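You operate a simulated robot arm through the tools that you are given. There is no shell and no other tool. Be economical: measure what you need, move in short steps, check, and stop when the job is done.

You run a simulated robot arm. Do the job below in one go: nothing can be reset, and whatever is moved stays where it is left.

Task
Lock the empty pot, pump it into the green band, then vent it.
Fine: Vent knob at hold to pump; wait for the result; it ends at zero, knob at hold, lid locked.

The check looks at the end state, three seconds after you hand in, the way a careful person would. Anything else that was tipped, shoved, dropped, spilled or broken makes it a failure. Lids that push on must go on centred and level and be pressed home; caps that screw on are set level and turned clockwise until they are tight.

Robot
A 7-joint arm with a two-finger parallel gripper on a trunk, on a base that drives. Base frame: it is fixed to the floor where the robot stands at the start and does not move with it; the origin is under the middle of the robot, x ahead of it, y to its left, z up; the surface under the hand at the start is at about z = 889. Readings come in mm, rad, newtons and seconds.
Its first joint turns from -2.897 to 2.897 rad. Places, roughly: domed pot lid [800, 0, 1000]; pot lever with green ball [400, 0, 900]; pot screen [700, -200, 1000]; red knob marked vent [600, -200, 900]; steel pot [600, 0, 900]; yellow pump plunger [500, -200, 1000]. Payload 4.4 kg.
The tool frame sits at the grasp point between the pads (the TCP): z along the fingers, y along the line on which they close. The tips reach 23 mm beyond it. The gripper opens to 94 mm. The fingers are 38 mm wide and 10 mm thick; the gripper's body (54 by 96 mm) begins 39 mm behind the TCP.
Orientation is that of the tool frame in the base frame, as a unit quaternion [w, x, y, z]. With the fingers straight down and closing along the base's y, the tool's x points along the base's -x, its y along +y and its z along -z.

Tools
- The arm moves only by the tool send_rows. Its argument "rows" is a list of rows, each a list of 3 entries, a list of its own where there are three numbers: the shift along the tool's x, y, z in mm, then the turn, a rotation vector about the tool's x, y, z in rad, then the finger opening in mm, from 0 to 94. In form: [[[x, y, z], [rx, ry, rz], claw], ...]. A call has 1 to 20 rows; each row is the pose to reach, as a shift and turn from the pose commanded when the call began, along the tool's axes at that moment. Rows are played at 5 a second. More than 50 mm and 0.15 rad between two rows, or a gripper value outside its range, and nothing of the call is played. A pose out of reach is approached as far as the arm can. The call stops where the force on the tool passes 50 N (or 10 N more than at its start, if that is more) or the arm is blocked; 0.2 s more then pass. Each finger travels about 108 mm/s and halts on what it meets, pressing with about 32 N; the grip force reading is that of the motor and also rises with nothing between the fingers. The clock runs only during rows and for 0.2 s after the last one: add rows that repeat a pose to give the fingers time. The reply holds the time, the measured pose of the TCP, the force on the tool along the base axes, the opening and the grip force, in the units named above and with some noise, with the torque about the TCP (base axes, N m) and any sound that the robot's microphone picked up.
- Cameras (640 x 400 px; columns grow to the right, rows downward): "scene" is now at [173.6, 180.3, 1477.6]; the picture's right is [-0.59, -0.81, 0.00], its down [-0.40, 0.29, -0.87] and it looks along [0.70, -0.51, -0.50] (base axes); focal length 214 px, centre (320, 200). "wrist" rides on the gripper at [86, 16, -74] in the tool frame; the picture's right is [-0.18, 0.98, 0.00], its down [-0.58, -0.11, -0.81] and it looks along [-0.79, -0.15, 0.59] (tool axes); focal length 243 px, centre (320, 200). There is no depth. A picture from a camera that has moved, and an enlarged one, comes with that camera's place and axes in the base frame and with its lens.
- capture(camera): a new picture of that camera. The clock stands still meanwhile.
- roll_base(legs): drives the robot by 1 to 6 legs, each [ahead, left, turn to the left] in mm, mm and rad, along the robot's own axes; the way and the turn of a leg run together, so that a leg with both is an arc; at most 1500 mm and 3.142 rad a leg. The arm and the cameras ride along, it lands a little off, and it stops where it bumps. It gives what a move gives.
- head_to(pan, tilt): turns the head with the scene camera to pan (to the left, within 2.094 rad either way) and tilt (down, from -0.506 to 1.204), counted from straight ahead of the robot. It gives what a move gives.
- close_up(camera, box): a new picture of the part [left, top, right, bottom] of that camera's present view, enlarged. The clock stands still meanwhile.
- sign_off(): hands the job in; it is judged then, once.

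Work in short steps. Places have to be worked out from the pictures, the camera data and where the tool is seen: move nearer, look again, correct. Check each grasp and each placing, and mend what went wrong. You have 120 turns and 90 pictures in all, those below and enlarged ones among them. Open the gripper and draw the arm clear of the work before you hand the job in, unless the task says otherwise; then end with one line.

The tools are called as name(argument=value, ...) on one line, values as JSON. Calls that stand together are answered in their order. send_rows: Moves the arm, as the interface text tells. Its arguments: {"type":"object","properties":{"rows":{"type":"array"}},"required":["rows"]} The other tools are called the same way: roll_base (legs) drives the base; head_to (pan, tilt) turns the head that bears the scene camera; capture (camera) takes a picture; close_up (camera, box) takes an enlarged picture of a part of a camera's view; sign_off () hands the job in.

At the start:

```text
time_s: 0.0
tool_pos: [608.6, -179.4, 1377.0]
tcp_rot: [0.0, -0.001, 1.0, 0.0]
wrist_force: [0.5, -0.7, 0.5]
torque: [0.01, 0.01, -0.01]
finger_gap: 94.1
grip_force: 0.0
robot x, y, heading: [1.1, 3.3, 0.001]
head pan, tilt: [-0.627, 0.52]
```

scene: 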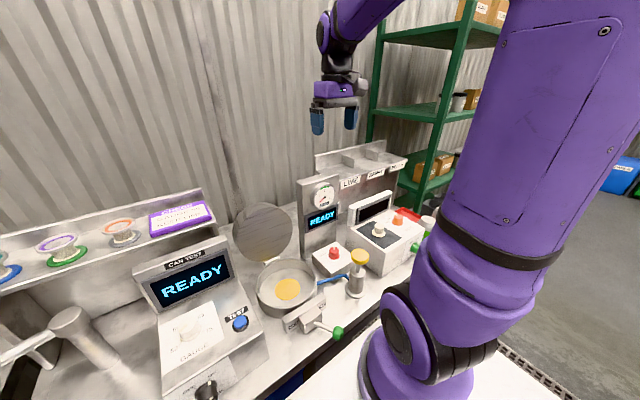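
wrist: 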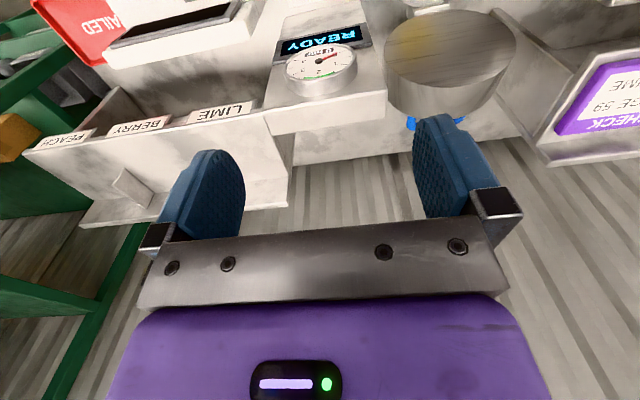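

The pot sits open with its lid standing up behind it, and the lever, knob and plunger are to its right. I'll enlarge the view to see details.

close_up(camera="scene", box=[220, 190, 380, 290])

close_up(camera="scene", box=[230, 250, 390, 350])

```text
4.00 times, centred on (300, 240) of scene
camera zoom: at [173.6, 180.3, 1477.6], right [-0.59, -0.81, 0.0], down [-0.4, 0.29, -0.87], along [0.7, -0.51, -0.5], focal length 858 px, centre (400, 40)
```

zoom: 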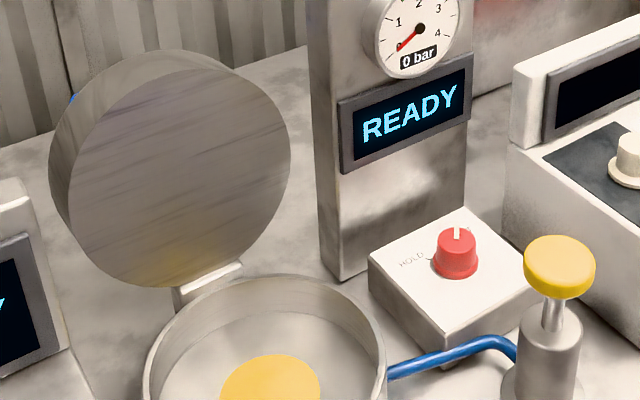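

```text
4.00 times, centred on (310, 300) of scene
camera zoom: at [173.6, 180.3, 1477.6], right [-0.59, -0.81, 0.0], down [-0.4, 0.29, -0.87], along [0.7, -0.51, -0.5], focal length 858 px, centre (360, -200)
```

zoom: 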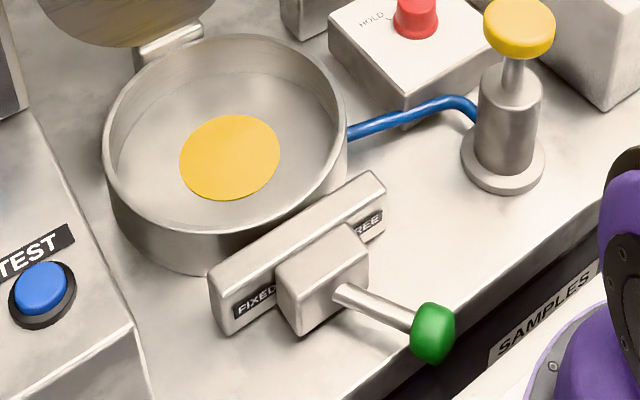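

The lid hinges at the far side (about x 680, y 0), with what looks like a blue knob on its back. I'll move the hand in front of and above it to see better.

send_rows(rows=[[[0, 45, 15], [0, 0, 0], 60], [[0, 90, 30], [0, 0, 0], 30], [[0, 135, 45], [0, 0, 0], 0], [[0, 180, 60], [0, 0, 0], 0], [[0, 180, 60], [0, 0, 0], 0]])

capture(camera="wrist")

capture(camera="scene")

```text
time_s: 1.2
tool_pos: [609.2, 0.7, 1316.4]
tcp_rot: [0.0, 0.0, 1.0, 0.0]
wrist_force: [0.6, -1.4, -0.7]
torque: [0.0, 0.0, 0.01]
finger_gap: 0.0
grip_force: 32.2
robot x, y, heading: [1.6, 1.8, 0.001]
head pan, tilt: [-0.627, 0.52]
```

```text
85 pictures are left
camera wrist: at [522.6, 16.5, 1391.8], right [0.18, 0.98, 0.0], down [0.58, -0.11, 0.81], along [0.79, -0.15, -0.59], focal length 243 px, centre (320, 200)
```

wrist: 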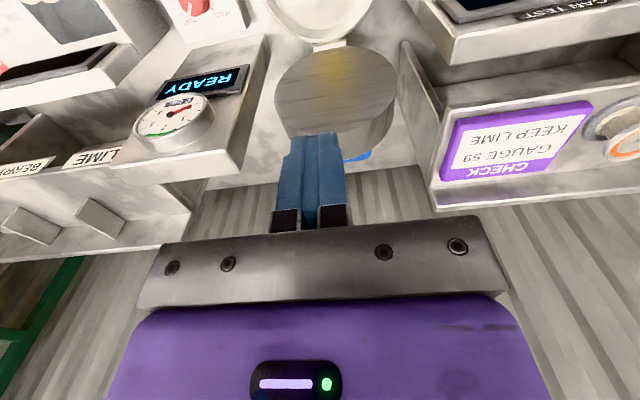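

```text
84 pictures are left
camera scene: at [173.6, 180.2, 1477.6], right [-0.59, -0.81, 0.0], down [-0.4, 0.29, -0.87], along [0.7, -0.51, -0.5], focal length 214 px, centre (320, 200)
```

scene: 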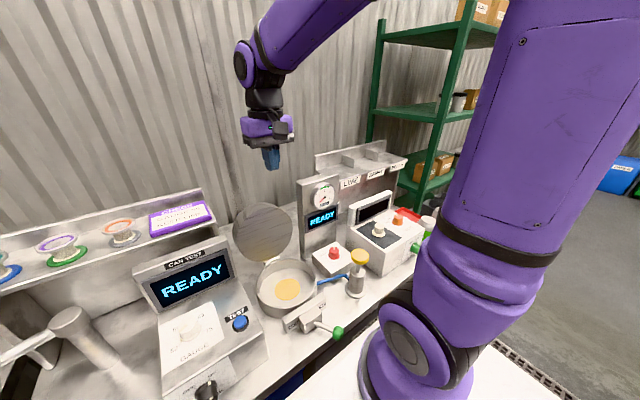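

The lid leans back about 20° with its top edge near (750, -10, 1105). I'll shift for an unobstructed view of its back side.

send_rows(rows=[[[-40, 30, 0], [0, 0, 0], 0], [[-80, 60, 0], [0, 0, 0], 0], [[-120, 90, 0], [0, 0, 0], 0], [[-160, 110, 0], [0, 0, 0], 0], [[-200, 110, 0], [0, 0, 0], 0]])

capture(camera="wrist")

```text
time_s: 2.4
tool_pos: [810.2, 110.3, 1317.5]
tcp_rot: [0.001, 0.0, 1.0, 0.0]
wrist_force: [0.6, -0.4, 1.1]
torque: [-0.01, -0.05, -0.03]
finger_gap: 0.0
grip_force: 32.4
robot x, y, heading: [1.4, 0.9, -0.0]
head pan, tilt: [-0.627, 0.52]
```

```text
83 pictures are left
camera wrist: at [722.0, 127.4, 1392.7], right [0.18, 0.98, 0.0], down [0.58, -0.11, 0.81], along [0.79, -0.15, -0.59], focal length 243 px, centre (320, 200)
```

wrist: 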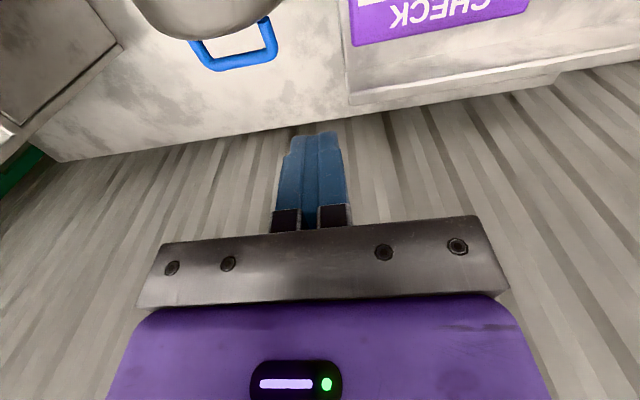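

There is a blue U handle on the lid's back, near x 860, z 1000–1030. I'll bring the closed fingers behind the upper lid, above the handle, and look.

send_rows(rows=[[[-30, -40, 20], [0, 0, 0], 0], [[-60, -80, 60], [0, 0, 0], 0], [[-65, -110, 100], [0, 0, 0], 0], [[-65, -110, 140], [0, 0, 0], 0], [[-65, -110, 170], [0, 0, 0], 0]])

capture(camera="wrist")

close_up(camera="scene", box=[200, 140, 360, 240])

```text
refused: row 1 steps farther than a row can; nothing moved
```

```text
82 pictures are left
camera wrist: at [722.0, 127.4, 1392.7], right [0.18, 0.98, 0.0], down [0.58, -0.11, 0.81], along [0.79, -0.15, -0.59], focal length 243 px, centre (320, 200)
```

wrist: 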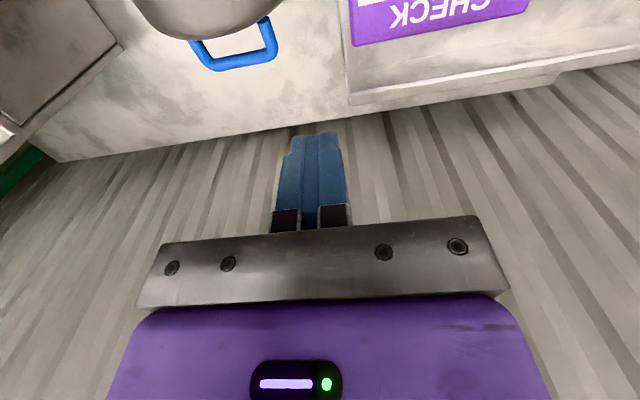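

```text
4.00 times, centred on (280, 190) of scene
camera zoom: at [172.9, 180.2, 1477.7], right [-0.59, -0.81, 0.0], down [-0.4, 0.29, -0.87], along [0.7, -0.51, -0.5], focal length 858 px, centre (480, 240)
```

zoom: 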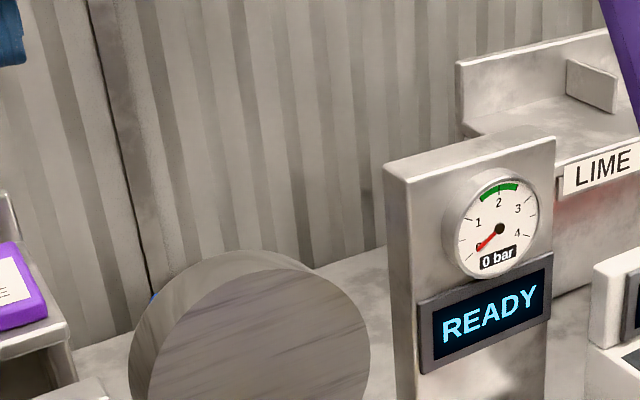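

A row was too long; I resend with smaller steps. (Noted: the green band on the gauge is about 1.7–2.4 bar.)

send_rows(rows=[[[-25, -30, 10], [0, 0, 0], 0], [[-50, -60, 35], [0, 0, 0], 0], [[-65, -90, 65], [0, 0, 0], 0], [[-65, -110, 105], [0, 0, 0], 0], [[-65, -110, 140], [0, 0, 0], 0], [[-65, -110, 170], [0, 0, 0], 0]])

capture(camera="wrist")

close_up(camera="scene", box=[200, 150, 360, 250])

```text
time_s: 3.8
tool_pos: [875.2, -0.3, 1146.9]
tcp_rot: [0.0, 0.0, 1.0, 0.0]
wrist_force: [0.0, -0.3, 1.2]
torque: [0.01, -0.03, 0.02]
finger_gap: 0.1
grip_force: 31.9
robot x, y, heading: [-0.5, -1.4, 0.002]
head pan, tilt: [-0.627, 0.52]
```

```text
80 pictures are left
camera wrist: at [787.6, 16.2, 1222.3], right [0.18, 0.98, 0.0], down [0.58, -0.11, 0.81], along [0.79, -0.15, -0.59], focal length 243 px, centre (320, 200)
```

wrist: 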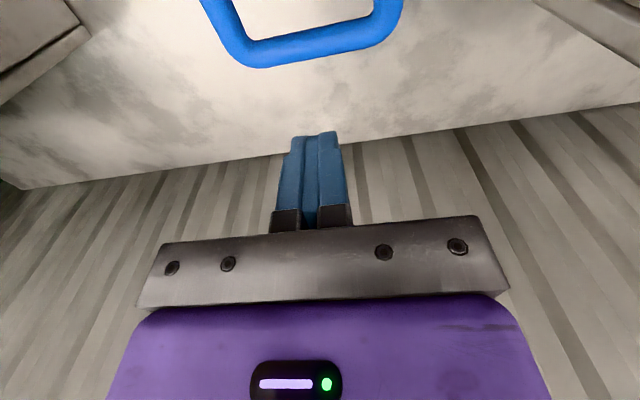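

```text
4.00 times, centred on (280, 200) of scene
camera zoom: at [173.4, 180.2, 1477.6], right [-0.59, -0.81, 0.0], down [-0.4, 0.29, -0.87], along [0.7, -0.51, -0.5], focal length 858 px, centre (480, 200)
```

zoom: 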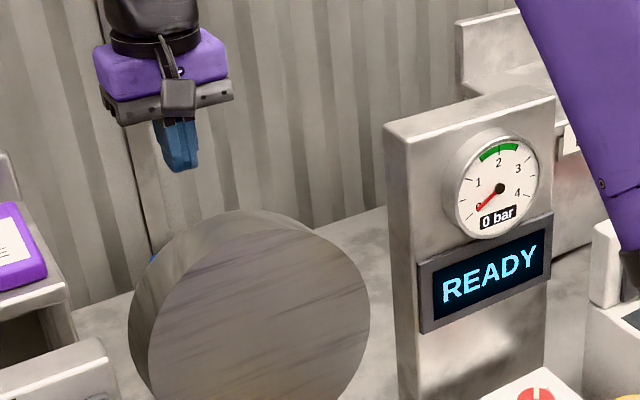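

The lid appears nearly vertical with its back rim top near (790, -10, 1110) and handle around z 1030–1055. I'll lower the fingers to tip z≈1080 and push towards the robot gently.

send_rows(rows=[[[0, 0, 25], [0, 0, 0], 0], [[0, 0, 44], [0, 0, 0], 0], [[20, 0, 44], [0, 0, 0], 0], [[40, 0, 44], [0, 0, 0], 0], [[55, 0, 44], [0, 0, 0], 0], [[70, 0, 42], [0, 0, 0], 0], [[85, 0, 38], [0, 0, 0], 0], [[100, 0, 33], [0, 0, 0], 0]])

close_up(camera="scene", box=[200, 170, 360, 270])

```text
time_s: 5.3
tool_pos: [808.9, -0.3, 1110.2]
tcp_rot: [0.009, 0.0, 1.0, 0.001]
wrist_force: [0.3, 0.3, -0.8]
torque: [0.05, 0.02, 0.01]
finger_gap: 0.1
grip_force: 31.6
robot x, y, heading: [-0.3, -0.1, 0.0]
head pan, tilt: [-0.627, 0.52]
stopped in row 7: the force on the tool passed its limit at 68 N (the readings are from after the stop); the commanded pose is now the measured one
```

```text
4.00 times, centred on (280, 220) of scene
camera zoom: at [174.1, 180.3, 1477.5], right [-0.59, -0.81, 0.0], down [-0.4, 0.29, -0.87], along [0.7, -0.51, -0.5], focal length 858 px, centre (480, 120)
```

zoom: 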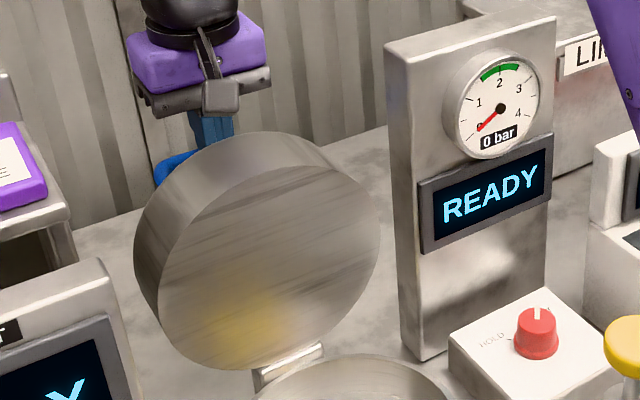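

The lid rotated forward a bit before the force cut-off; I continue slower.

send_rows(rows=[[[5, 0, -1], [0, 0, 0], 0], [[10, 0, -3], [0, 0, 0], 0], [[16, 0, -5], [0, 0, 0], 0], [[22, 0, -7], [0, 0, 0], 0], [[28, 0, -9], [0, 0, 0], 0], [[34, 0, -11], [0, 0, 0], 0], [[40, 0, -12], [0, 0, 0], 0], [[46, 0, -14], [0, 0, 0], 0], [[52, 0, -15], [0, 0, 0], 0], [[58, 0, -17], [0, 0, 0], 0], [[64, 0, -18], [0, 0, 0], 0], [[70, 0, -19], [0, 0, 0], 0], [[76, 0, -20], [0, 0, 0], 0], [[82, 0, -20], [0, 0, 0], 0]])

close_up(camera="scene", box=[200, 170, 360, 270])

```text
time_s: 6.2
tool_pos: [794.0, -0.1, 1119.0]
tcp_rot: [0.015, 0.001, 1.0, 0.001]
wrist_force: [0.8, 0.1, 0.4]
torque: [0.01, -0.05, 0.0]
finger_gap: 0.2
grip_force: 31.7
robot x, y, heading: [2.3, -2.1, -0.003]
head pan, tilt: [-0.627, 0.52]
stopped in row 4: the force on the tool passed its limit at 54 N (the readings are from after the stop); the commanded pose is now the measured one
```

```text
4.00 times, centred on (280, 220) of scene
camera zoom: at [174.4, 180.3, 1477.6], right [-0.59, -0.81, 0.0], down [-0.4, 0.29, -0.87], along [0.7, -0.51, -0.5], focal length 858 px, centre (480, 120)
```

zoom: 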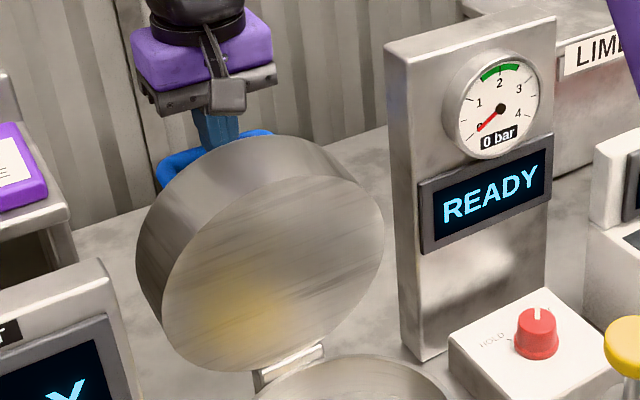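

The lid follows but resists at this speed; I try slower, in 3 mm rows.

send_rows(rows=[[[3, 0, -1], [0, 0, 0], 0], [[6, 0, -2], [0, 0, 0], 0], [[9, 0, -3], [0, 0, 0], 0], [[12, 0, -4], [0, 0, 0], 0], [[15, 0, -5], [0, 0, 0], 0], [[18, 0, -6], [0, 0, 0], 0], [[21, 0, -7], [0, 0, 0], 0], [[24, 0, -7], [0, 0, 0], 0], [[27, 0, -8], [0, 0, 0], 0], [[30, 0, -8], [0, 0, 0], 0], [[33, 0, -9], [0, 0, 0], 0], [[36, 0, -9], [0, 0, 0], 0], [[39, 0, -10], [0, 0, 0], 0], [[42, 0, -10], [0, 0, 0], 0], [[45, 0, -11], [0, 0, 0], 0], [[48, 0, -11], [0, 0, 0], 0]])

close_up(camera="scene", box=[200, 170, 360, 270])

```text
time_s: 7.4
tool_pos: [783.2, -0.3, 1126.8]
tcp_rot: [0.021, 0.001, 1.0, 0.002]
wrist_force: [1.0, 0.4, 1.9]
torque: [-0.01, -0.04, -0.01]
finger_gap: 0.0
grip_force: 31.9
robot x, y, heading: [-1.3, 2.3, 0.003]
head pan, tilt: [-0.627, 0.52]
stopped in row 6: the force on the tool passed its limit at 52 N (the readings are from after the stop); the commanded pose is now the measured one
```

```text
4.00 times, centred on (280, 220) of scene
camera zoom: at [174.6, 180.2, 1477.6], right [-0.59, -0.81, 0.0], down [-0.4, 0.29, -0.87], along [0.7, -0.51, -0.5], focal length 858 px, centre (480, 120)
```

zoom: 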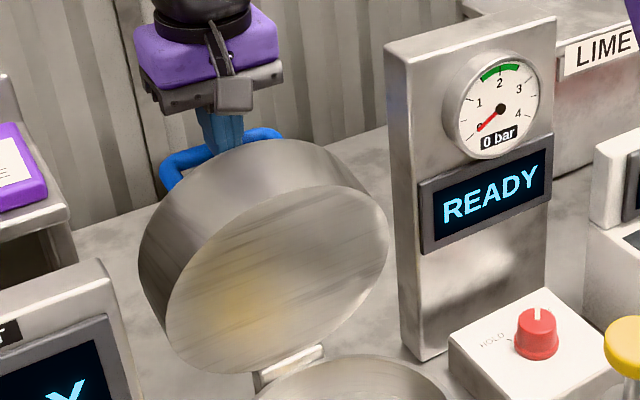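

Steady progress, but resistance is near the limit. I push purely horizontally now to avoid extra friction load.

send_rows(rows=[[[3, 0, 0], [0, 0, 0], 0], [[6, 0, 0], [0, 0, 0], 0], [[9, 0, 0], [0, 0, 0], 0], [[12, 0, 0], [0, 0, 0], 0], [[15, 0, 0], [0, 0, 0], 0], [[18, 0, 0], [0, 0, 0], 0], [[21, 0, 0], [0, 0, 0], 0], [[24, 0, 0], [0, 0, 0], 0], [[27, 0, 0], [0, 0, 0], 0], [[30, 0, 0], [0, 0, 0], 0], [[33, 0, 0], [0, 0, 0], 0], [[36, 0, 0], [0, 0, 0], 0], [[39, 0, 0], [0, 0, 0], 0], [[42, 0, 0], [0, 0, 0], 0]])

close_up(camera="scene", box=[200, 170, 360, 270])

```text
time_s: 8.3
tool_pos: [774.3, 0.5, 1128.9]
tcp_rot: [0.026, 0.0, 1.0, 0.003]
wrist_force: [0.1, -0.3, -0.6]
torque: [0.0, -0.01, 0.04]
finger_gap: 0.2
grip_force: 32.1
robot x, y, heading: [-1.1, -1.1, -0.001]
head pan, tilt: [-0.627, 0.52]
stopped in row 4: the force on the tool passed its limit at 54 N (the readings are from after the stop); the commanded pose is now the measured one
```

```text
4.00 times, centred on (280, 220) of scene
camera zoom: at [174.8, 180.2, 1477.6], right [-0.59, -0.81, 0.0], down [-0.4, 0.29, -0.87], along [0.7, -0.51, -0.5], focal length 858 px, centre (480, 120)
```

zoom: 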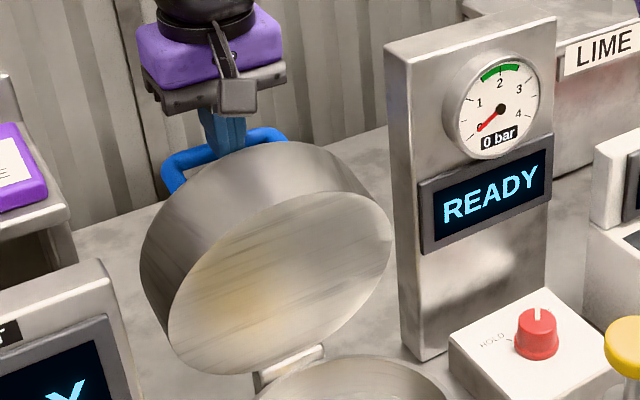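

Rotation continues, roughly 10 mm each call. I test whether slower motion lowers resistance.

send_rows(rows=[[[1.5, 0, 0], [0, 0, 0], 0], [[3, 0, 0], [0, 0, 0], 0], [[4.5, 0, 0], [0, 0, 0], 0], [[6, 0, 0], [0, 0, 0], 0], [[7.5, 0, 0], [0, 0, 0], 0], [[9, 0, 0], [0, 0, 0], 0], [[10.5, 0, 0], [0, 0, 0], 0], [[12, 0, 0], [0, 0, 0], 0], [[13.5, 0, 0], [0, 0, 0], 0], [[15, 0, 0], [0, 0, 0], 0], [[16.5, 0, 0], [0, 0, 0], 0], [[18, 0, 0], [0, 0, 0], 0], [[19.5, 0, 0], [0, 0, 0], 0], [[21, 0, 0], [0, 0, 0], 0], [[22.5, 0, 0], [0, 0, 0], 0], [[24, 0, 0], [0, 0, 0], 0], [[25.5, 0, 0], [0, 0, 0], 0], [[27, 0, 0], [0, 0, 0], 0], [[28.5, 0, 0], [0, 0, 0], 0], [[30, 0, 0], [0, 0, 0], 0]])

capture(camera="wrist")

```text
time_s: 9.7
tool_pos: [769.2, 0.0, 1131.9]
tcp_rot: [0.031, 0.001, 1.0, 0.003]
wrist_force: [1.5, -1.7, 2.1]
torque: [-0.06, -0.05, 0.0]
finger_gap: 0.3
grip_force: 32.3
robot x, y, heading: [1.1, 0.4, 0.0]
head pan, tilt: [-0.627, 0.52]
stopped in row 6: the force on the tool passed its limit at 51 N (the readings are from after the stop); the commanded pose is now the measured one
```

```text
74 pictures are left
camera wrist: at [679.1, 16.3, 1202.9], right [0.19, 0.98, 0.02], down [0.53, -0.11, 0.84], along [0.83, -0.15, -0.54], focal length 243 px, centre (320, 200)
```

wrist: 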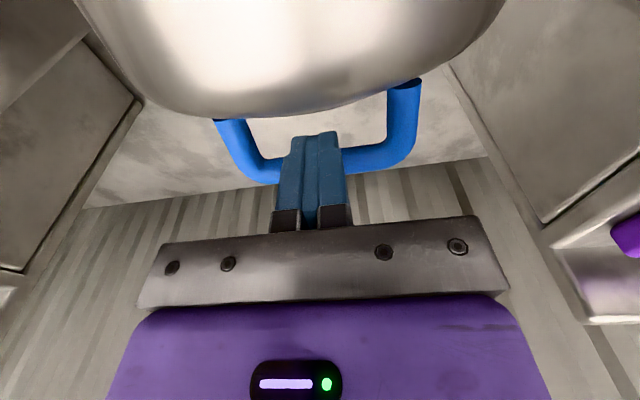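

The fingers are sliding up the dome, so the push is inefficient. Better: grip the blue handle bar and swing the lid along its arc. I'll rise clear, level the tool and turn it 90° so the fingers close along x.

send_rows(rows=[[[-5, 0, -30], [0, 0, 0], 0], [[-10, 0, -70], [0, 0.031, 0], 20], [[-10, 0, -110], [0, 0.062, 0], 40], [[-20, 0, -130], [0, 0.062, 0.14], 60], [[-30, 0, -130], [0, 0.062, 0.28], 60], [[-30, 0, -130], [0, 0.062, 0.42], 60], [[-30, 0, -130], [0, 0.062, 0.56], 60], [[-30, 0, -130], [0, 0.06, 0.7], 60], [[-30, 0, -130], [0, 0.06, 0.84], 60], [[-30, 0, -130], [0, 0.05, 0.98], 60], [[-30, 0, -130], [0, 0.05, 1.12], 60], [[-30, 0, -130], [0, 0.05, 1.26], 60], [[-30, 0, -130], [0, 0.05, 1.4], 60], [[-30, 0, -130], [0, 0.05, 1.54], 60]])

capture(camera="wrist")

close_up(camera="scene", box=[200, 150, 360, 250])

```text
time_s: 12.7
tool_pos: [791.7, 0.4, 1264.8]
tcp_rot: [-0.003, 0.698, 0.716, 0.023]
wrist_force: [-1.4, 0.3, 0.8]
torque: [0.01, 0.01, 0.0]
finger_gap: 59.9
grip_force: 0.1
robot x, y, heading: [0.1, -0.8, -0.004]
head pan, tilt: [-0.627, 0.52]
```

```text
73 pictures are left
camera wrist: at [803.8, 83.5, 1343.2], right [0.99, -0.16, 0.02], down [-0.12, -0.61, 0.78], along [-0.11, -0.77, -0.62], focal length 243 px, centre (320, 200)
```

wrist: 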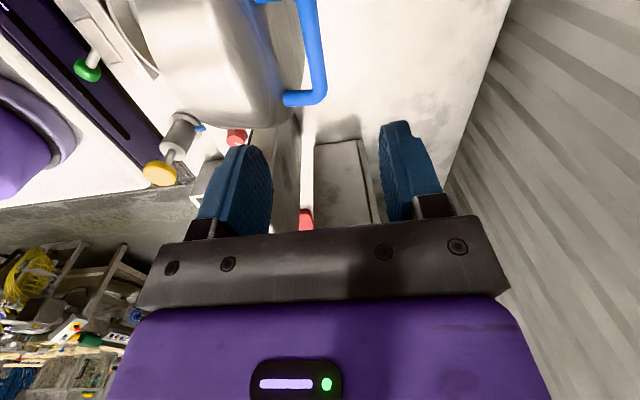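

```text
4.00 times, centred on (280, 200) of scene
camera zoom: at [175.0, 180.2, 1477.6], right [-0.59, -0.81, 0.0], down [-0.4, 0.29, -0.87], along [0.7, -0.51, -0.5], focal length 858 px, centre (480, 200)
```

zoom: 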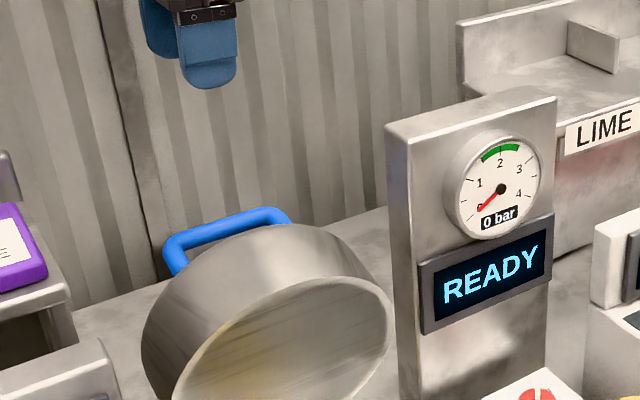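

The bar is clear in both views: centre about (788, -5, 1100), some 105 mm long. I straighten the tool, narrow the fingers to 30 mm and hover just above the bar.

send_rows(rows=[[[-3, -1, 30], [0.014, -0.018, 0.013], 45], [[-6, -3, 65], [0.028, -0.037, 0.026], 30], [[-8, -5, 95], [0.028, -0.037, 0.026], 30], [[-10, -5.6, 120], [0.028, -0.037, 0.026], 30]])

capture(camera="wrist")

close_up(camera="scene", box=[200, 150, 360, 250])

```text
time_s: 13.7
tool_pos: [790.3, -6.1, 1144.5]
tcp_rot: [0.001, 0.706, 0.708, 0.001]
wrist_force: [-0.6, -0.9, 0.0]
torque: [-0.02, -0.05, 0.0]
finger_gap: 29.8
grip_force: 0.0
robot x, y, heading: [-3.2, -2.1, -0.0]
head pan, tilt: [-0.627, 0.52]
```

```text
71 pictures are left
camera wrist: at [805.8, 80.3, 1219.5], right [0.98, -0.18, 0.0], down [-0.11, -0.58, 0.81], along [-0.15, -0.79, -0.59], focal length 243 px, centre (320, 200)
```

wrist: 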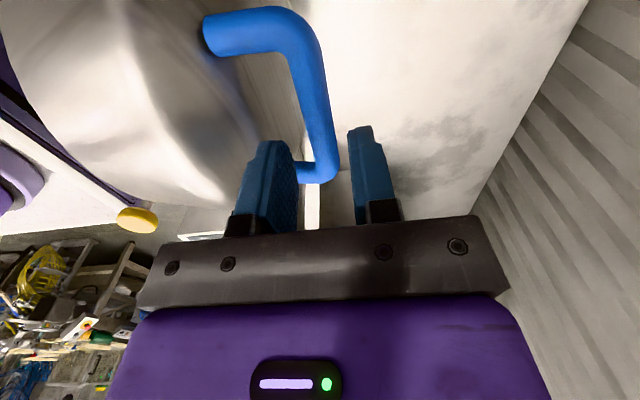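

```text
4.00 times, centred on (280, 200) of scene
camera zoom: at [174.6, 180.2, 1477.6], right [-0.59, -0.81, 0.0], down [-0.4, 0.29, -0.87], along [0.7, -0.51, -0.5], focal length 858 px, centre (480, 200)
```

zoom: 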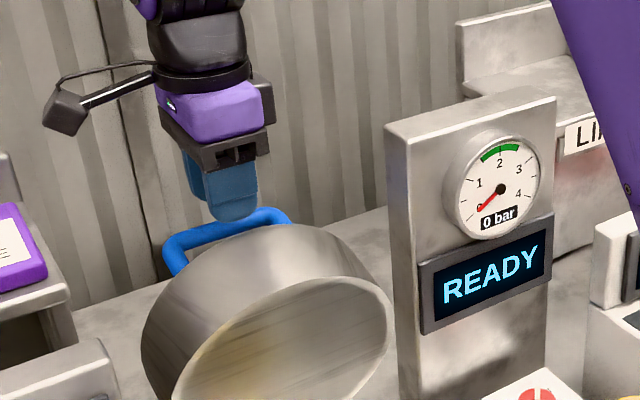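

The bar lies between the fingers. I descend and close on it.

send_rows(rows=[[[0, 0, 15], [0, 0, 0], 30], [[0, 0, 28], [0, 0, 0], 30], [[0, 0, 38], [0, 0, 0], 30], [[0, 0, 38], [0, 0, 0], 5], [[0, 0, 38], [0, 0, 0], 5]])

capture(camera="wrist")

```text
time_s: 14.9
tool_pos: [789.4, -6.7, 1106.3]
tcp_rot: [0.0, 0.706, 0.708, 0.0]
wrist_force: [-0.6, 1.3, -3.4]
torque: [0.26, -0.04, -1.8]
finger_gap: 15.8
grip_force: 45.3
robot x, y, heading: [0.2, -0.4, -0.005]
head pan, tilt: [-0.627, 0.52]
```

```text
69 pictures are left
camera wrist: at [805.7, 79.9, 1180.7], right [0.98, -0.18, 0.0], down [-0.11, -0.58, 0.81], along [-0.15, -0.79, -0.59], focal length 243 px, centre (320, 200)
```

wrist: 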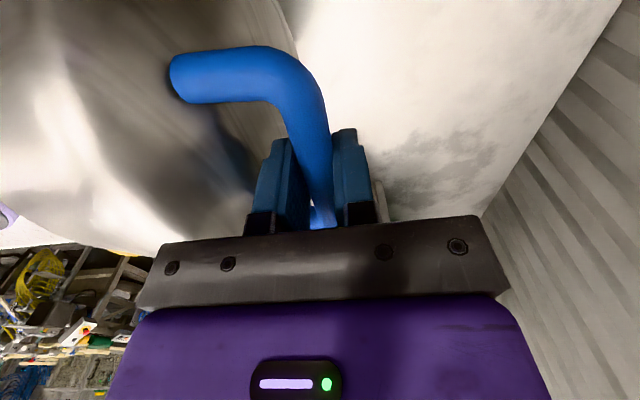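

Gripped firmly (15.8 mm bar). Now I swing it along the arc about the hinge (~(690, 955)), keeping the tool vertical.

send_rows(rows=[[[0, -5.2, -3.3], [0, 0, 0], 5], [[0, -10.4, -6.5], [0, 0, 0], 5], [[0, -15.8, -9.5], [0, 0, 0], 5], [[0, -21.2, -12.3], [0, 0, 0], 5], [[0, -26.8, -15], [0, 0, 0], 5], [[0, -32.5, -17.3], [0, 0, 0], 5], [[0, -38.2, -19.5], [0, 0, 0], 5], [[0, -44, -21.5], [0, 0, 0], 5], [[0, -50, -23.3], [0, 0, 0], 5], [[0, -55.8, -24.9], [0, 0, 0], 5]])

close_up(camera="scene", box=[200, 170, 360, 270])

```text
time_s: 16.1
tool_pos: [760.7, -7.0, 1119.1]
tcp_rot: [-0.002, 0.707, 0.707, -0.003]
wrist_force: [0.2, 1.8, -3.9]
torque: [0.39, -0.06, -1.93]
finger_gap: 15.9
grip_force: 45.2
robot x, y, heading: [-1.6, -0.4, -0.003]
head pan, tilt: [-0.627, 0.52]
stopped in row 6: the force on the tool passed its limit at 53 N (the readings are from after the stop); the commanded pose is now the measured one
```

```text
4.00 times, centred on (280, 220) of scene
camera zoom: at [175.0, 180.3, 1477.5], right [-0.59, -0.81, 0.0], down [-0.4, 0.29, -0.87], along [0.7, -0.51, -0.5], focal length 858 px, centre (480, 120)
```

zoom: 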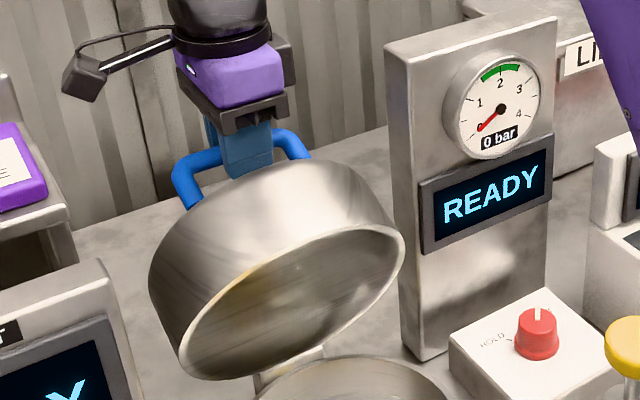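

Good: about 29 mm of swing. Continuing the arc.

send_rows(rows=[[[0, -5.7, -2.4], [0, 0, 0], 5], [[0, -11.4, -4.6], [0, 0, 0], 5], [[0, -17.2, -6.6], [0, 0, 0], 5], [[0, -23.1, -8.4], [0, 0, 0], 5], [[0, -29, -10], [0, 0, 0], 5], [[0, -35, -11.4], [0, 0, 0], 5], [[0, -41, -12.5], [0, 0, 0], 5], [[0, -47.1, -13.5], [0, 0, 0], 5], [[0, -53.2, -14.2], [0, 0, 0], 5]])

```text
time_s: 17.6
tool_pos: [724.0, -7.2, 1127.2]
tcp_rot: [-0.004, 0.708, 0.707, -0.004]
wrist_force: [-0.6, 1.9, -9.2]
torque: [0.33, 0.07, -2.0]
finger_gap: 16.2
grip_force: 45.0
robot x, y, heading: [-1.5, 1.2, 0.004]
head pan, tilt: [-0.627, 0.52]
stopped in row 7: the force on the tool passed its limit at 53 N (the readings are from after the stop); the commanded pose is now the measured one
```

Bar is near the top of its arc. I continue.

send_rows(rows=[[[0, -6, -1.2], [0, 0, 0], 5], [[0, -12, -2], [0, 0, 0], 5], [[0, -18, -2.6], [0, 0, 0], 5], [[0, -24, -3.2], [0, 0, 0], 5], [[0, -30, -3.5], [0, 0, 0], 5], [[0, -36, -3.5], [0, 0, 0], 5], [[0, -42, -3.3], [0, 0, 0], 5], [[0, -48, -3], [0, 0, 0], 5], [[0, -54, -2.4], [0, 0, 0], 5]])

close_up(camera="scene", box=[200, 190, 360, 290])

```text
time_s: 18.9
tool_pos: [691.6, -7.1, 1130.7]
tcp_rot: [-0.004, 0.707, 0.707, -0.007]
wrist_force: [-0.3, 3.3, -13.3]
torque: [0.52, 0.03, -1.9]
finger_gap: 16.2
grip_force: 45.1
robot x, y, heading: [0.7, -1.1, -0.003]
head pan, tilt: [-0.627, 0.52]
stopped in row 6: the force on the tool passed its limit at 52 N (the readings are from after the stop); the commanded pose is now the measured one
```

```text
4.00 times, centred on (280, 240) of scene
camera zoom: at [175.2, 180.5, 1477.5], right [-0.59, -0.81, 0.0], down [-0.4, 0.29, -0.87], along [0.7, -0.51, -0.5], focal length 858 px, centre (480, 40)
```

zoom: 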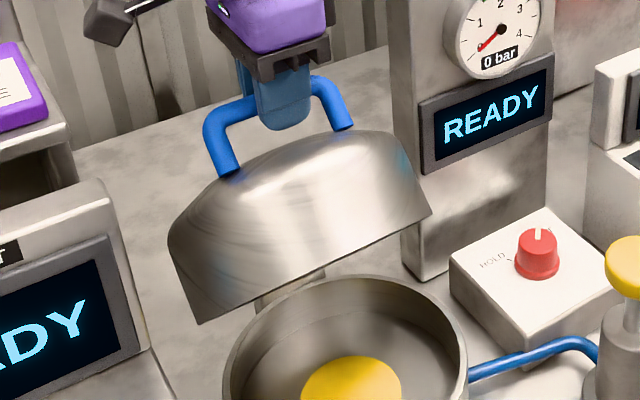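

The lid is about 30° from closed. I carry on over the top and down.

send_rows(rows=[[[0, -6, 0], [0, 0, 0], 5], [[0, -12, 0.4], [0, 0, 0], 5], [[0, -18, 1], [0, 0, 0], 5], [[0, -24, 1.7], [0, 0, 0], 5], [[0, -30, 2.7], [0, 0, 0], 5], [[0, -36, 3.8], [0, 0, 0], 5], [[0, -42, 5.2], [0, 0, 0], 5], [[0, -48, 6.8], [0, 0, 0], 5], [[0, -54, 8.6], [0, 0, 0], 5]])

close_up(camera="scene", box=[210, 210, 370, 310])

```text
time_s: 20.9
tool_pos: [639.6, -5.8, 1121.9]
tcp_rot: [-0.005, 0.707, 0.708, -0.006]
wrist_force: [14.1, 3.3, -39.4]
torque: [0.32, -0.16, -1.65]
finger_gap: 15.6
grip_force: 45.0
robot x, y, heading: [0.5, 0.8, -0.001]
head pan, tilt: [-0.627, 0.52]
```

```text
4.00 times, centred on (290, 260) of scene
camera zoom: at [176.8, 180.5, 1477.3], right [-0.59, -0.81, 0.0], down [-0.4, 0.29, -0.87], along [0.7, -0.51, -0.5], focal length 858 px, centre (440, -40)
```

zoom: 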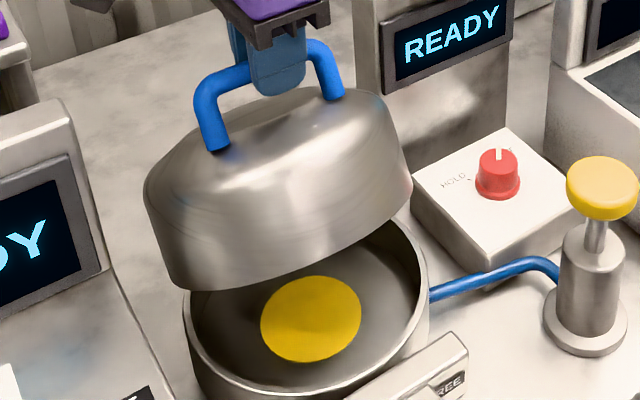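

The lid pulls down on the grip, so the real arc is lower than mine; about 18° remain. I go on with a steeper descent.

send_rows(rows=[[[0, -4, 4], [0, 0, 0], 5], [[0, -9, 7], [0, 0, 0], 5], [[0, -14, 9.5], [0, 0, 0], 5], [[0, -19, 12], [0, 0, 0], 5], [[0, -24, 14.5], [0, 0, 0], 5], [[0, -29, 17.5], [0, 0, 0], 5], [[0, -34, 20.5], [0, 0, 0], 5], [[0, -38, 23.5], [0, 0, 0], 5], [[0, -41, 26.5], [0, 0, 0], 5]])

close_up(camera="scene", box=[210, 210, 370, 310])

```text
time_s: 22.9
tool_pos: [594.2, -6.2, 1097.7]
tcp_rot: [-0.002, 0.706, 0.708, -0.004]
wrist_force: [-16.7, 3.4, 25.3]
torque: [0.49, 0.04, -1.46]
finger_gap: 15.7
grip_force: 45.1
robot x, y, heading: [0.4, 1.1, 0.001]
head pan, tilt: [-0.627, 0.52]
```

```text
4.00 times, centred on (290, 260) of scene
camera zoom: at [173.3, 180.5, 1477.7], right [-0.59, -0.81, 0.0], down [-0.4, 0.29, -0.87], along [0.7, -0.51, -0.5], focal length 858 px, centre (440, -40)
```

zoom: 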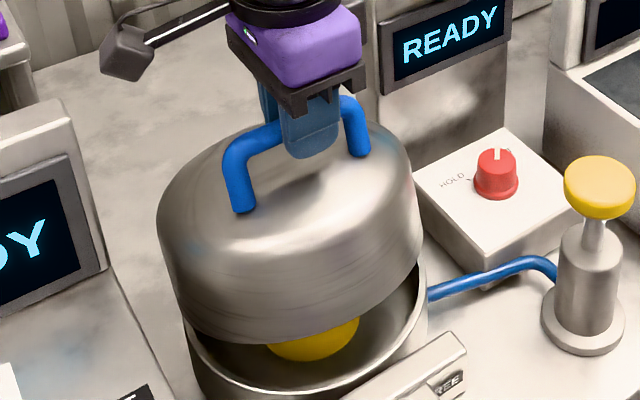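

About 10° remain; I follow on along the arc.

send_rows(rows=[[[0, -4, 3], [0, 0, 0], 5], [[0, -8, 6], [0, 0, 0], 5], [[0, -12, 9], [0, 0, 0], 5], [[0, -16, 12], [0, 0, 0], 5], [[0, -19, 15], [0, 0, 0], 5], [[0, -22, 18], [0, 0, 0], 5], [[0, -25, 21], [0, 0, 0], 5]])

close_up(camera="scene", box=[210, 210, 370, 310])

```text
time_s: 24.5
tool_pos: [570.3, -6.1, 1076.9]
tcp_rot: [-0.004, 0.706, 0.708, -0.006]
wrist_force: [-12.9, 17.1, 14.3]
torque: [0.85, -0.1, -1.52]
finger_gap: 16.2
grip_force: 44.9
robot x, y, heading: [0.9, 3.3, -0.005]
head pan, tilt: [-0.627, 0.52]
```

```text
4.00 times, centred on (290, 260) of scene
camera zoom: at [173.8, 181.2, 1477.6], right [-0.59, -0.81, 0.0], down [-0.4, 0.29, -0.87], along [0.7, -0.51, -0.5], focal length 858 px, centre (440, -40)
```

zoom: 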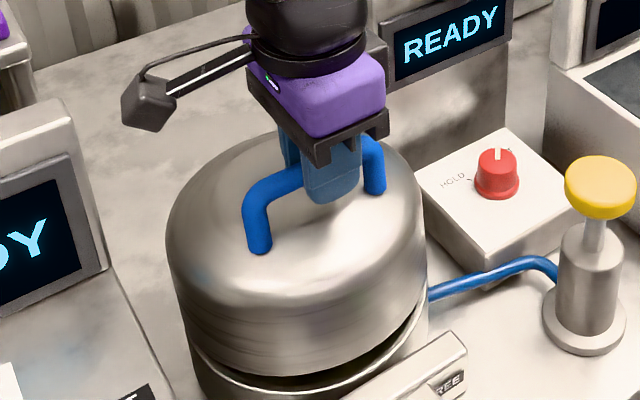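

Nearly closed; a final few millimetres, then press down.

send_rows(rows=[[[0, -3, 3], [0, 0, 0], 5], [[0, -6, 6], [0, 0, 0], 5], [[0, -8, 9], [0, 0, 0], 5], [[0, -9, 12], [0, 0, 0], 5], [[0, -10, 15], [0, 0, 0], 5], [[0, -10, 18], [0, 0, 0], 5], [[0, -10, 21], [0, 0, 0], 5]])

close_up(camera="scene", box=[210, 220, 370, 320])

```text
time_s: 25.7
tool_pos: [558.1, -6.9, 1062.2]
tcp_rot: [-0.006, 0.707, 0.707, -0.008]
wrist_force: [-18.4, 9.9, 9.6]
torque: [0.62, 0.39, -0.95]
finger_gap: 15.7
grip_force: 45.6
robot x, y, heading: [1.3, 2.2, 0.001]
head pan, tilt: [-0.627, 0.52]
stopped in row 5: the force on the tool passed its limit at 53 N (the readings are from after the stop); the commanded pose is now the measured one
```

```text
4.00 times, centred on (290, 270) of scene
camera zoom: at [173.3, 180.8, 1477.6], right [-0.59, -0.81, 0.0], down [-0.4, 0.29, -0.87], along [0.7, -0.51, -0.5], focal length 858 px, centre (440, -80)
```

zoom: 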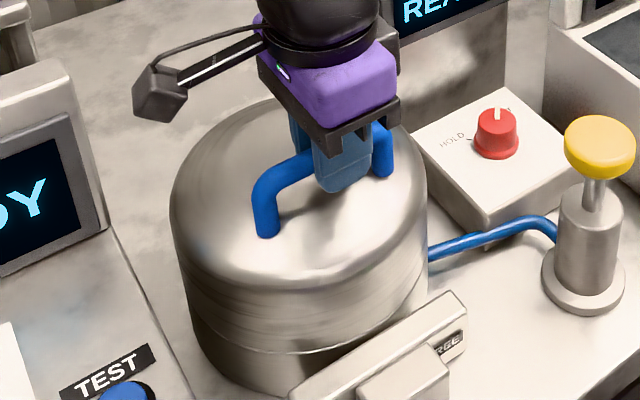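

The lid looks seated. I release, rise and inspect the seam and lever.

send_rows(rows=[[[0, 0, 0], [0, 0, 0], 40], [[0, 0, 0], [0, 0, 0], 40], [[0, 0, -30], [0, 0, 0], 40], [[0, 0, -70], [0, 0, 0], 40], [[0, 0, -110], [0, 0, 0], 40], [[0, 0, -150], [0, 0, 0], 40]])

close_up(camera="scene", box=[220, 250, 380, 350])

close_up(camera="scene", box=[220, 170, 380, 270])

```text
time_s: 27.1
tool_pos: [562.8, -5.9, 1212.7]
tcp_rot: [-0.006, 0.707, 0.707, -0.006]
wrist_force: [0.6, 0.2, -0.3]
torque: [-0.02, 0.03, -0.02]
finger_gap: 39.9
grip_force: 0.1
robot x, y, heading: [2.3, 3.2, -0.004]
head pan, tilt: [-0.627, 0.52]
```

```text
4.00 times, centred on (300, 300) of scene
camera zoom: at [175.0, 180.4, 1477.5], right [-0.59, -0.81, 0.0], down [-0.4, 0.29, -0.87], along [0.7, -0.51, -0.5], focal length 858 px, centre (400, -200)
```

zoom: 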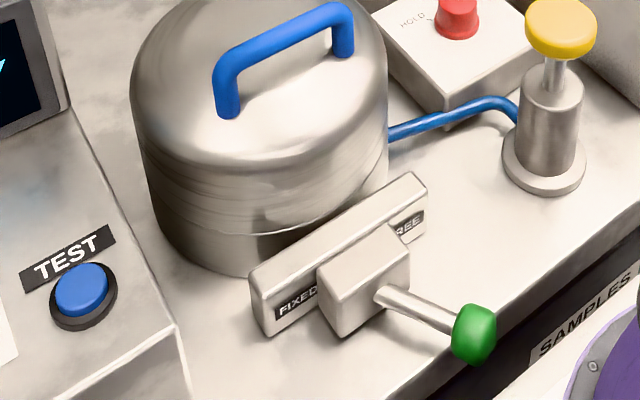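

```text
4.00 times, centred on (300, 220) of scene
camera zoom: at [175.0, 180.4, 1477.5], right [-0.59, -0.81, 0.0], down [-0.4, 0.29, -0.87], along [0.7, -0.51, -0.5], focal length 858 px, centre (400, 120)
```

zoom: 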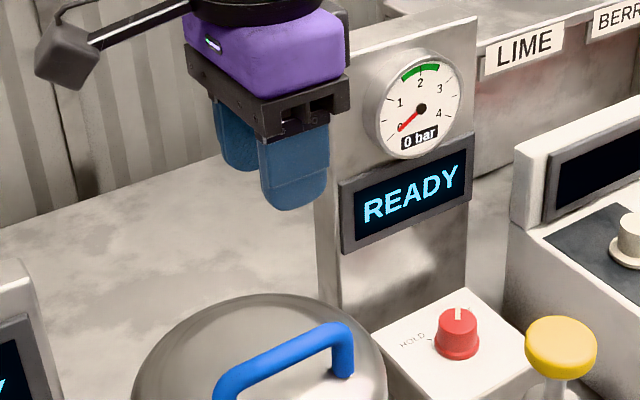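

Lid is closed and the lever's labels read FIXED (left) and FREE (right). I move the wrist camera for a second view of the lever.

send_rows(rows=[[[35, 0, 0], [0, 0, 0], 40], [[70, 0, 0], [0, 0, 0], 40], [[106, 0, 0], [0, 0, 0], 40]])

close_up(camera="wrist", box=[120, 40, 320, 165])

capture(camera="wrist")

```text
time_s: 27.9
tool_pos: [562.3, 97.4, 1212.4]
tcp_rot: [-0.006, 0.707, 0.707, -0.006]
wrist_force: [0.2, 0.3, 0.2]
torque: [0.05, -0.02, -0.02]
finger_gap: 40.1
grip_force: 0.1
robot x, y, heading: [1.3, 1.3, 0.003]
head pan, tilt: [-0.627, 0.52]
```

```text
3.20 times, centred on (220, 102) of wrist
camera zoom: at [579.9, 184.5, 1286.6], right [0.98, -0.18, -0.02], down [-0.09, -0.58, 0.81], along [-0.16, -0.79, -0.59], focal length 776 px, centre (640, 512)
```

zoom: 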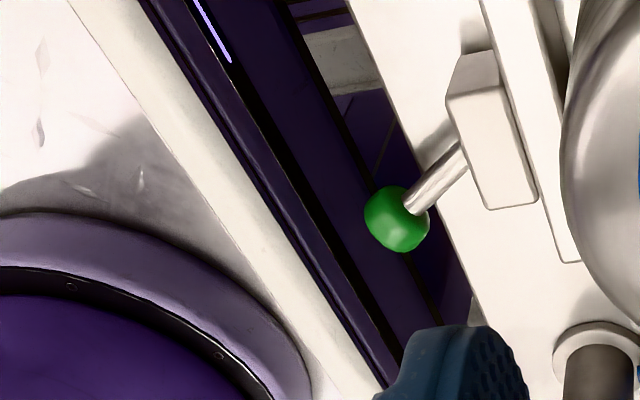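

```text
59 pictures are left
camera wrist: at [579.9, 184.5, 1286.6], right [0.98, -0.18, -0.02], down [-0.09, -0.58, 0.81], along [-0.16, -0.79, -0.59], focal length 243 px, centre (320, 200)
```

wrist: 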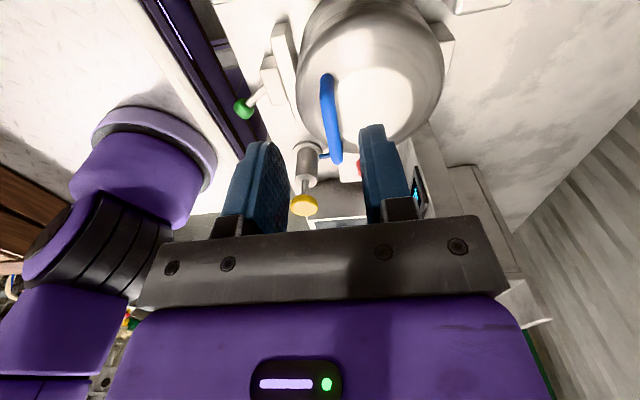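

Triangulated: lever ball at (395, -37, 908), rod root at (446, 0, 915); so the lever is horizontal, swung to the FREE side. It is too close to reach with the tool down, so I back the base up 230 mm.

roll_base(legs=[[-230, 0, 0]])

capture(camera="scene")

```text
time_s: 29.6
tool_pos: [334.6, 98.7, 1211.6]
tcp_rot: [-0.007, 0.707, 0.707, -0.007]
wrist_force: [-1.0, 0.0, -1.1]
torque: [0.03, 0.03, 0.0]
finger_gap: 40.2
grip_force: 0.1
robot x, y, heading: [-230.3, -1.1, 0.002]
head pan, tilt: [-0.627, 0.52]
```

```text
58 pictures are left
camera scene: at [-53.3, 180.3, 1477.6], right [-0.59, -0.81, 0.0], down [-0.4, 0.29, -0.87], along [0.7, -0.51, -0.5], focal length 214 px, centre (320, 200)
```

scene: 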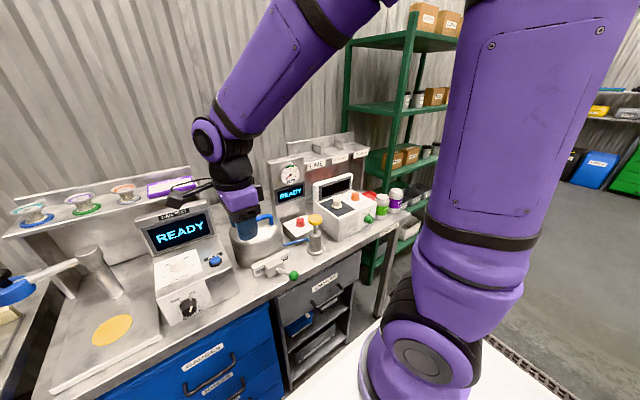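

Base moved cleanly. Now I bring the closed fingers to the right (-y) side of the ball, staying high until there.

send_rows(rows=[[[-40, 12, 15], [0, 0, 0], 20], [[-80, 24, 30], [0, 0, 0], 0], [[-120, 36, 45], [0, 0, 0], 0], [[-160, 48, 60], [0, 0, 0], 0], [[-181, 53, 100], [0, 0, 0], 0], [[-181, 53, 145], [0, 0, 0], 0], [[-181, 53, 190], [0, 0, 0], 0], [[-181, 53, 230], [0, 0, 0], 0]])

close_up(camera="scene", box=[200, 210, 360, 310])

capture(camera="wrist")

```text
time_s: 31.4
tool_pos: [386.0, -83.7, 981.1]
tcp_rot: [-0.005, 0.707, 0.708, -0.006]
wrist_force: [-0.7, -0.6, -0.1]
torque: [-0.01, -0.02, 0.0]
finger_gap: 0.1
grip_force: 32.3
robot x, y, heading: [-227.4, 2.0, 0.005]
head pan, tilt: [-0.627, 0.52]
```

```text
4.00 times, centred on (280, 260) of scene
camera zoom: at [-53.9, 180.3, 1477.6], right [-0.59, -0.81, 0.0], down [-0.4, 0.29, -0.87], along [0.7, -0.51, -0.5], focal length 858 px, centre (480, -40)
```

zoom: 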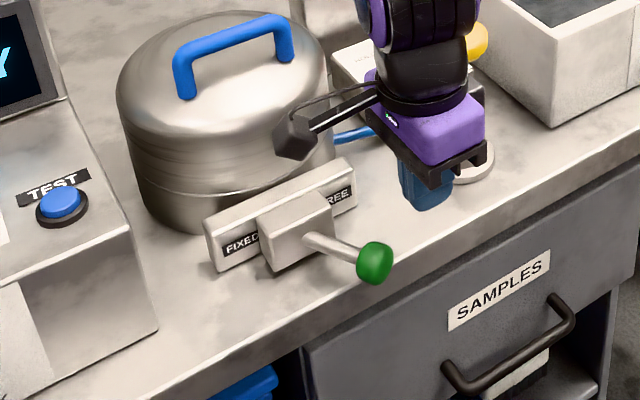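

```text
56 pictures are left
camera wrist: at [401.6, 3.2, 1056.6], right [0.98, -0.18, -0.02], down [-0.09, -0.58, 0.81], along [-0.16, -0.79, -0.59], focal length 243 px, centre (320, 200)
```

wrist: 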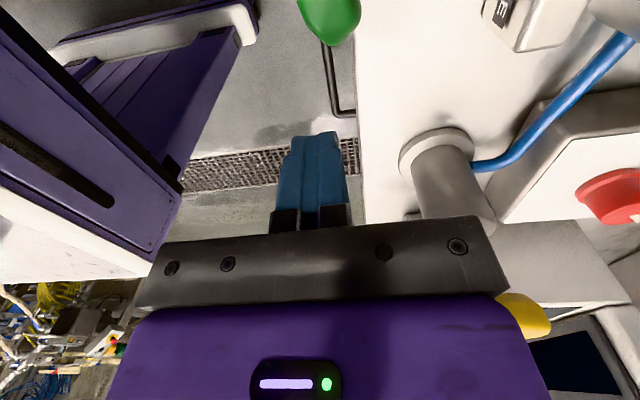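

The fingers are aligned right of the ball. I lower to ball height and push left along a slight arc.

send_rows(rows=[[[0, 6, 30], [0, 0, 0], 0], [[0, 6, 59], [0, 0, 0], 0], [[8, 6, 59], [0, 0, 0], 0], [[16, 6, 59], [0, 0, 0], 0], [[23, 4, 59], [0, 0, 0], 0], [[30, 3, 59], [0, 0, 0], 0], [[37, 2, 59], [0, 0, 0], 0], [[44, 1, 59], [0, 0, 0], 0], [[51, 0, 59], [0, 0, 0], 0], [[58, 0, 59], [0, 0, 0], 0], [[65, 0, 59], [0, 0, 0], 0], [[72, 1, 59], [0, 0, 0], 0], [[79, 2, 59], [0, 0, 0], 0], [[86, 3, 59], [0, 0, 0], 0], [[92, 4, 59], [0, 0, 0], 0], [[98, 6, 59], [0, 0, 0], 0]])

close_up(camera="scene", box=[200, 210, 360, 310])

```text
time_s: 34.8
tool_pos: [386.7, 4.4, 921.6]
tcp_rot: [-0.006, 0.711, 0.704, -0.01]
wrist_force: [-6.4, -20.9, 8.9]
torque: [-0.14, 0.09, -0.02]
finger_gap: 0.0
grip_force: 31.7
robot x, y, heading: [-225.9, 1.5, 0.004]
head pan, tilt: [-0.627, 0.52]
stopped in row 16: the force on the tool passed its limit at 58 N (the readings are from after the stop); the commanded pose is now the measured one
```

```text
4.00 times, centred on (280, 260) of scene
camera zoom: at [-53.7, 178.4, 1477.7], right [-0.59, -0.81, 0.0], down [-0.4, 0.29, -0.87], along [0.7, -0.51, -0.5], focal length 858 px, centre (480, -40)
```

zoom: 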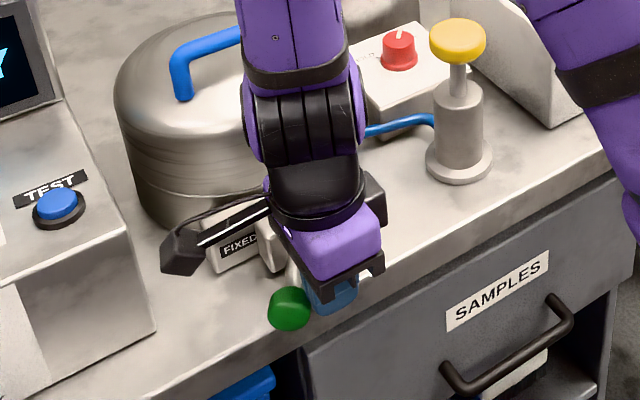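

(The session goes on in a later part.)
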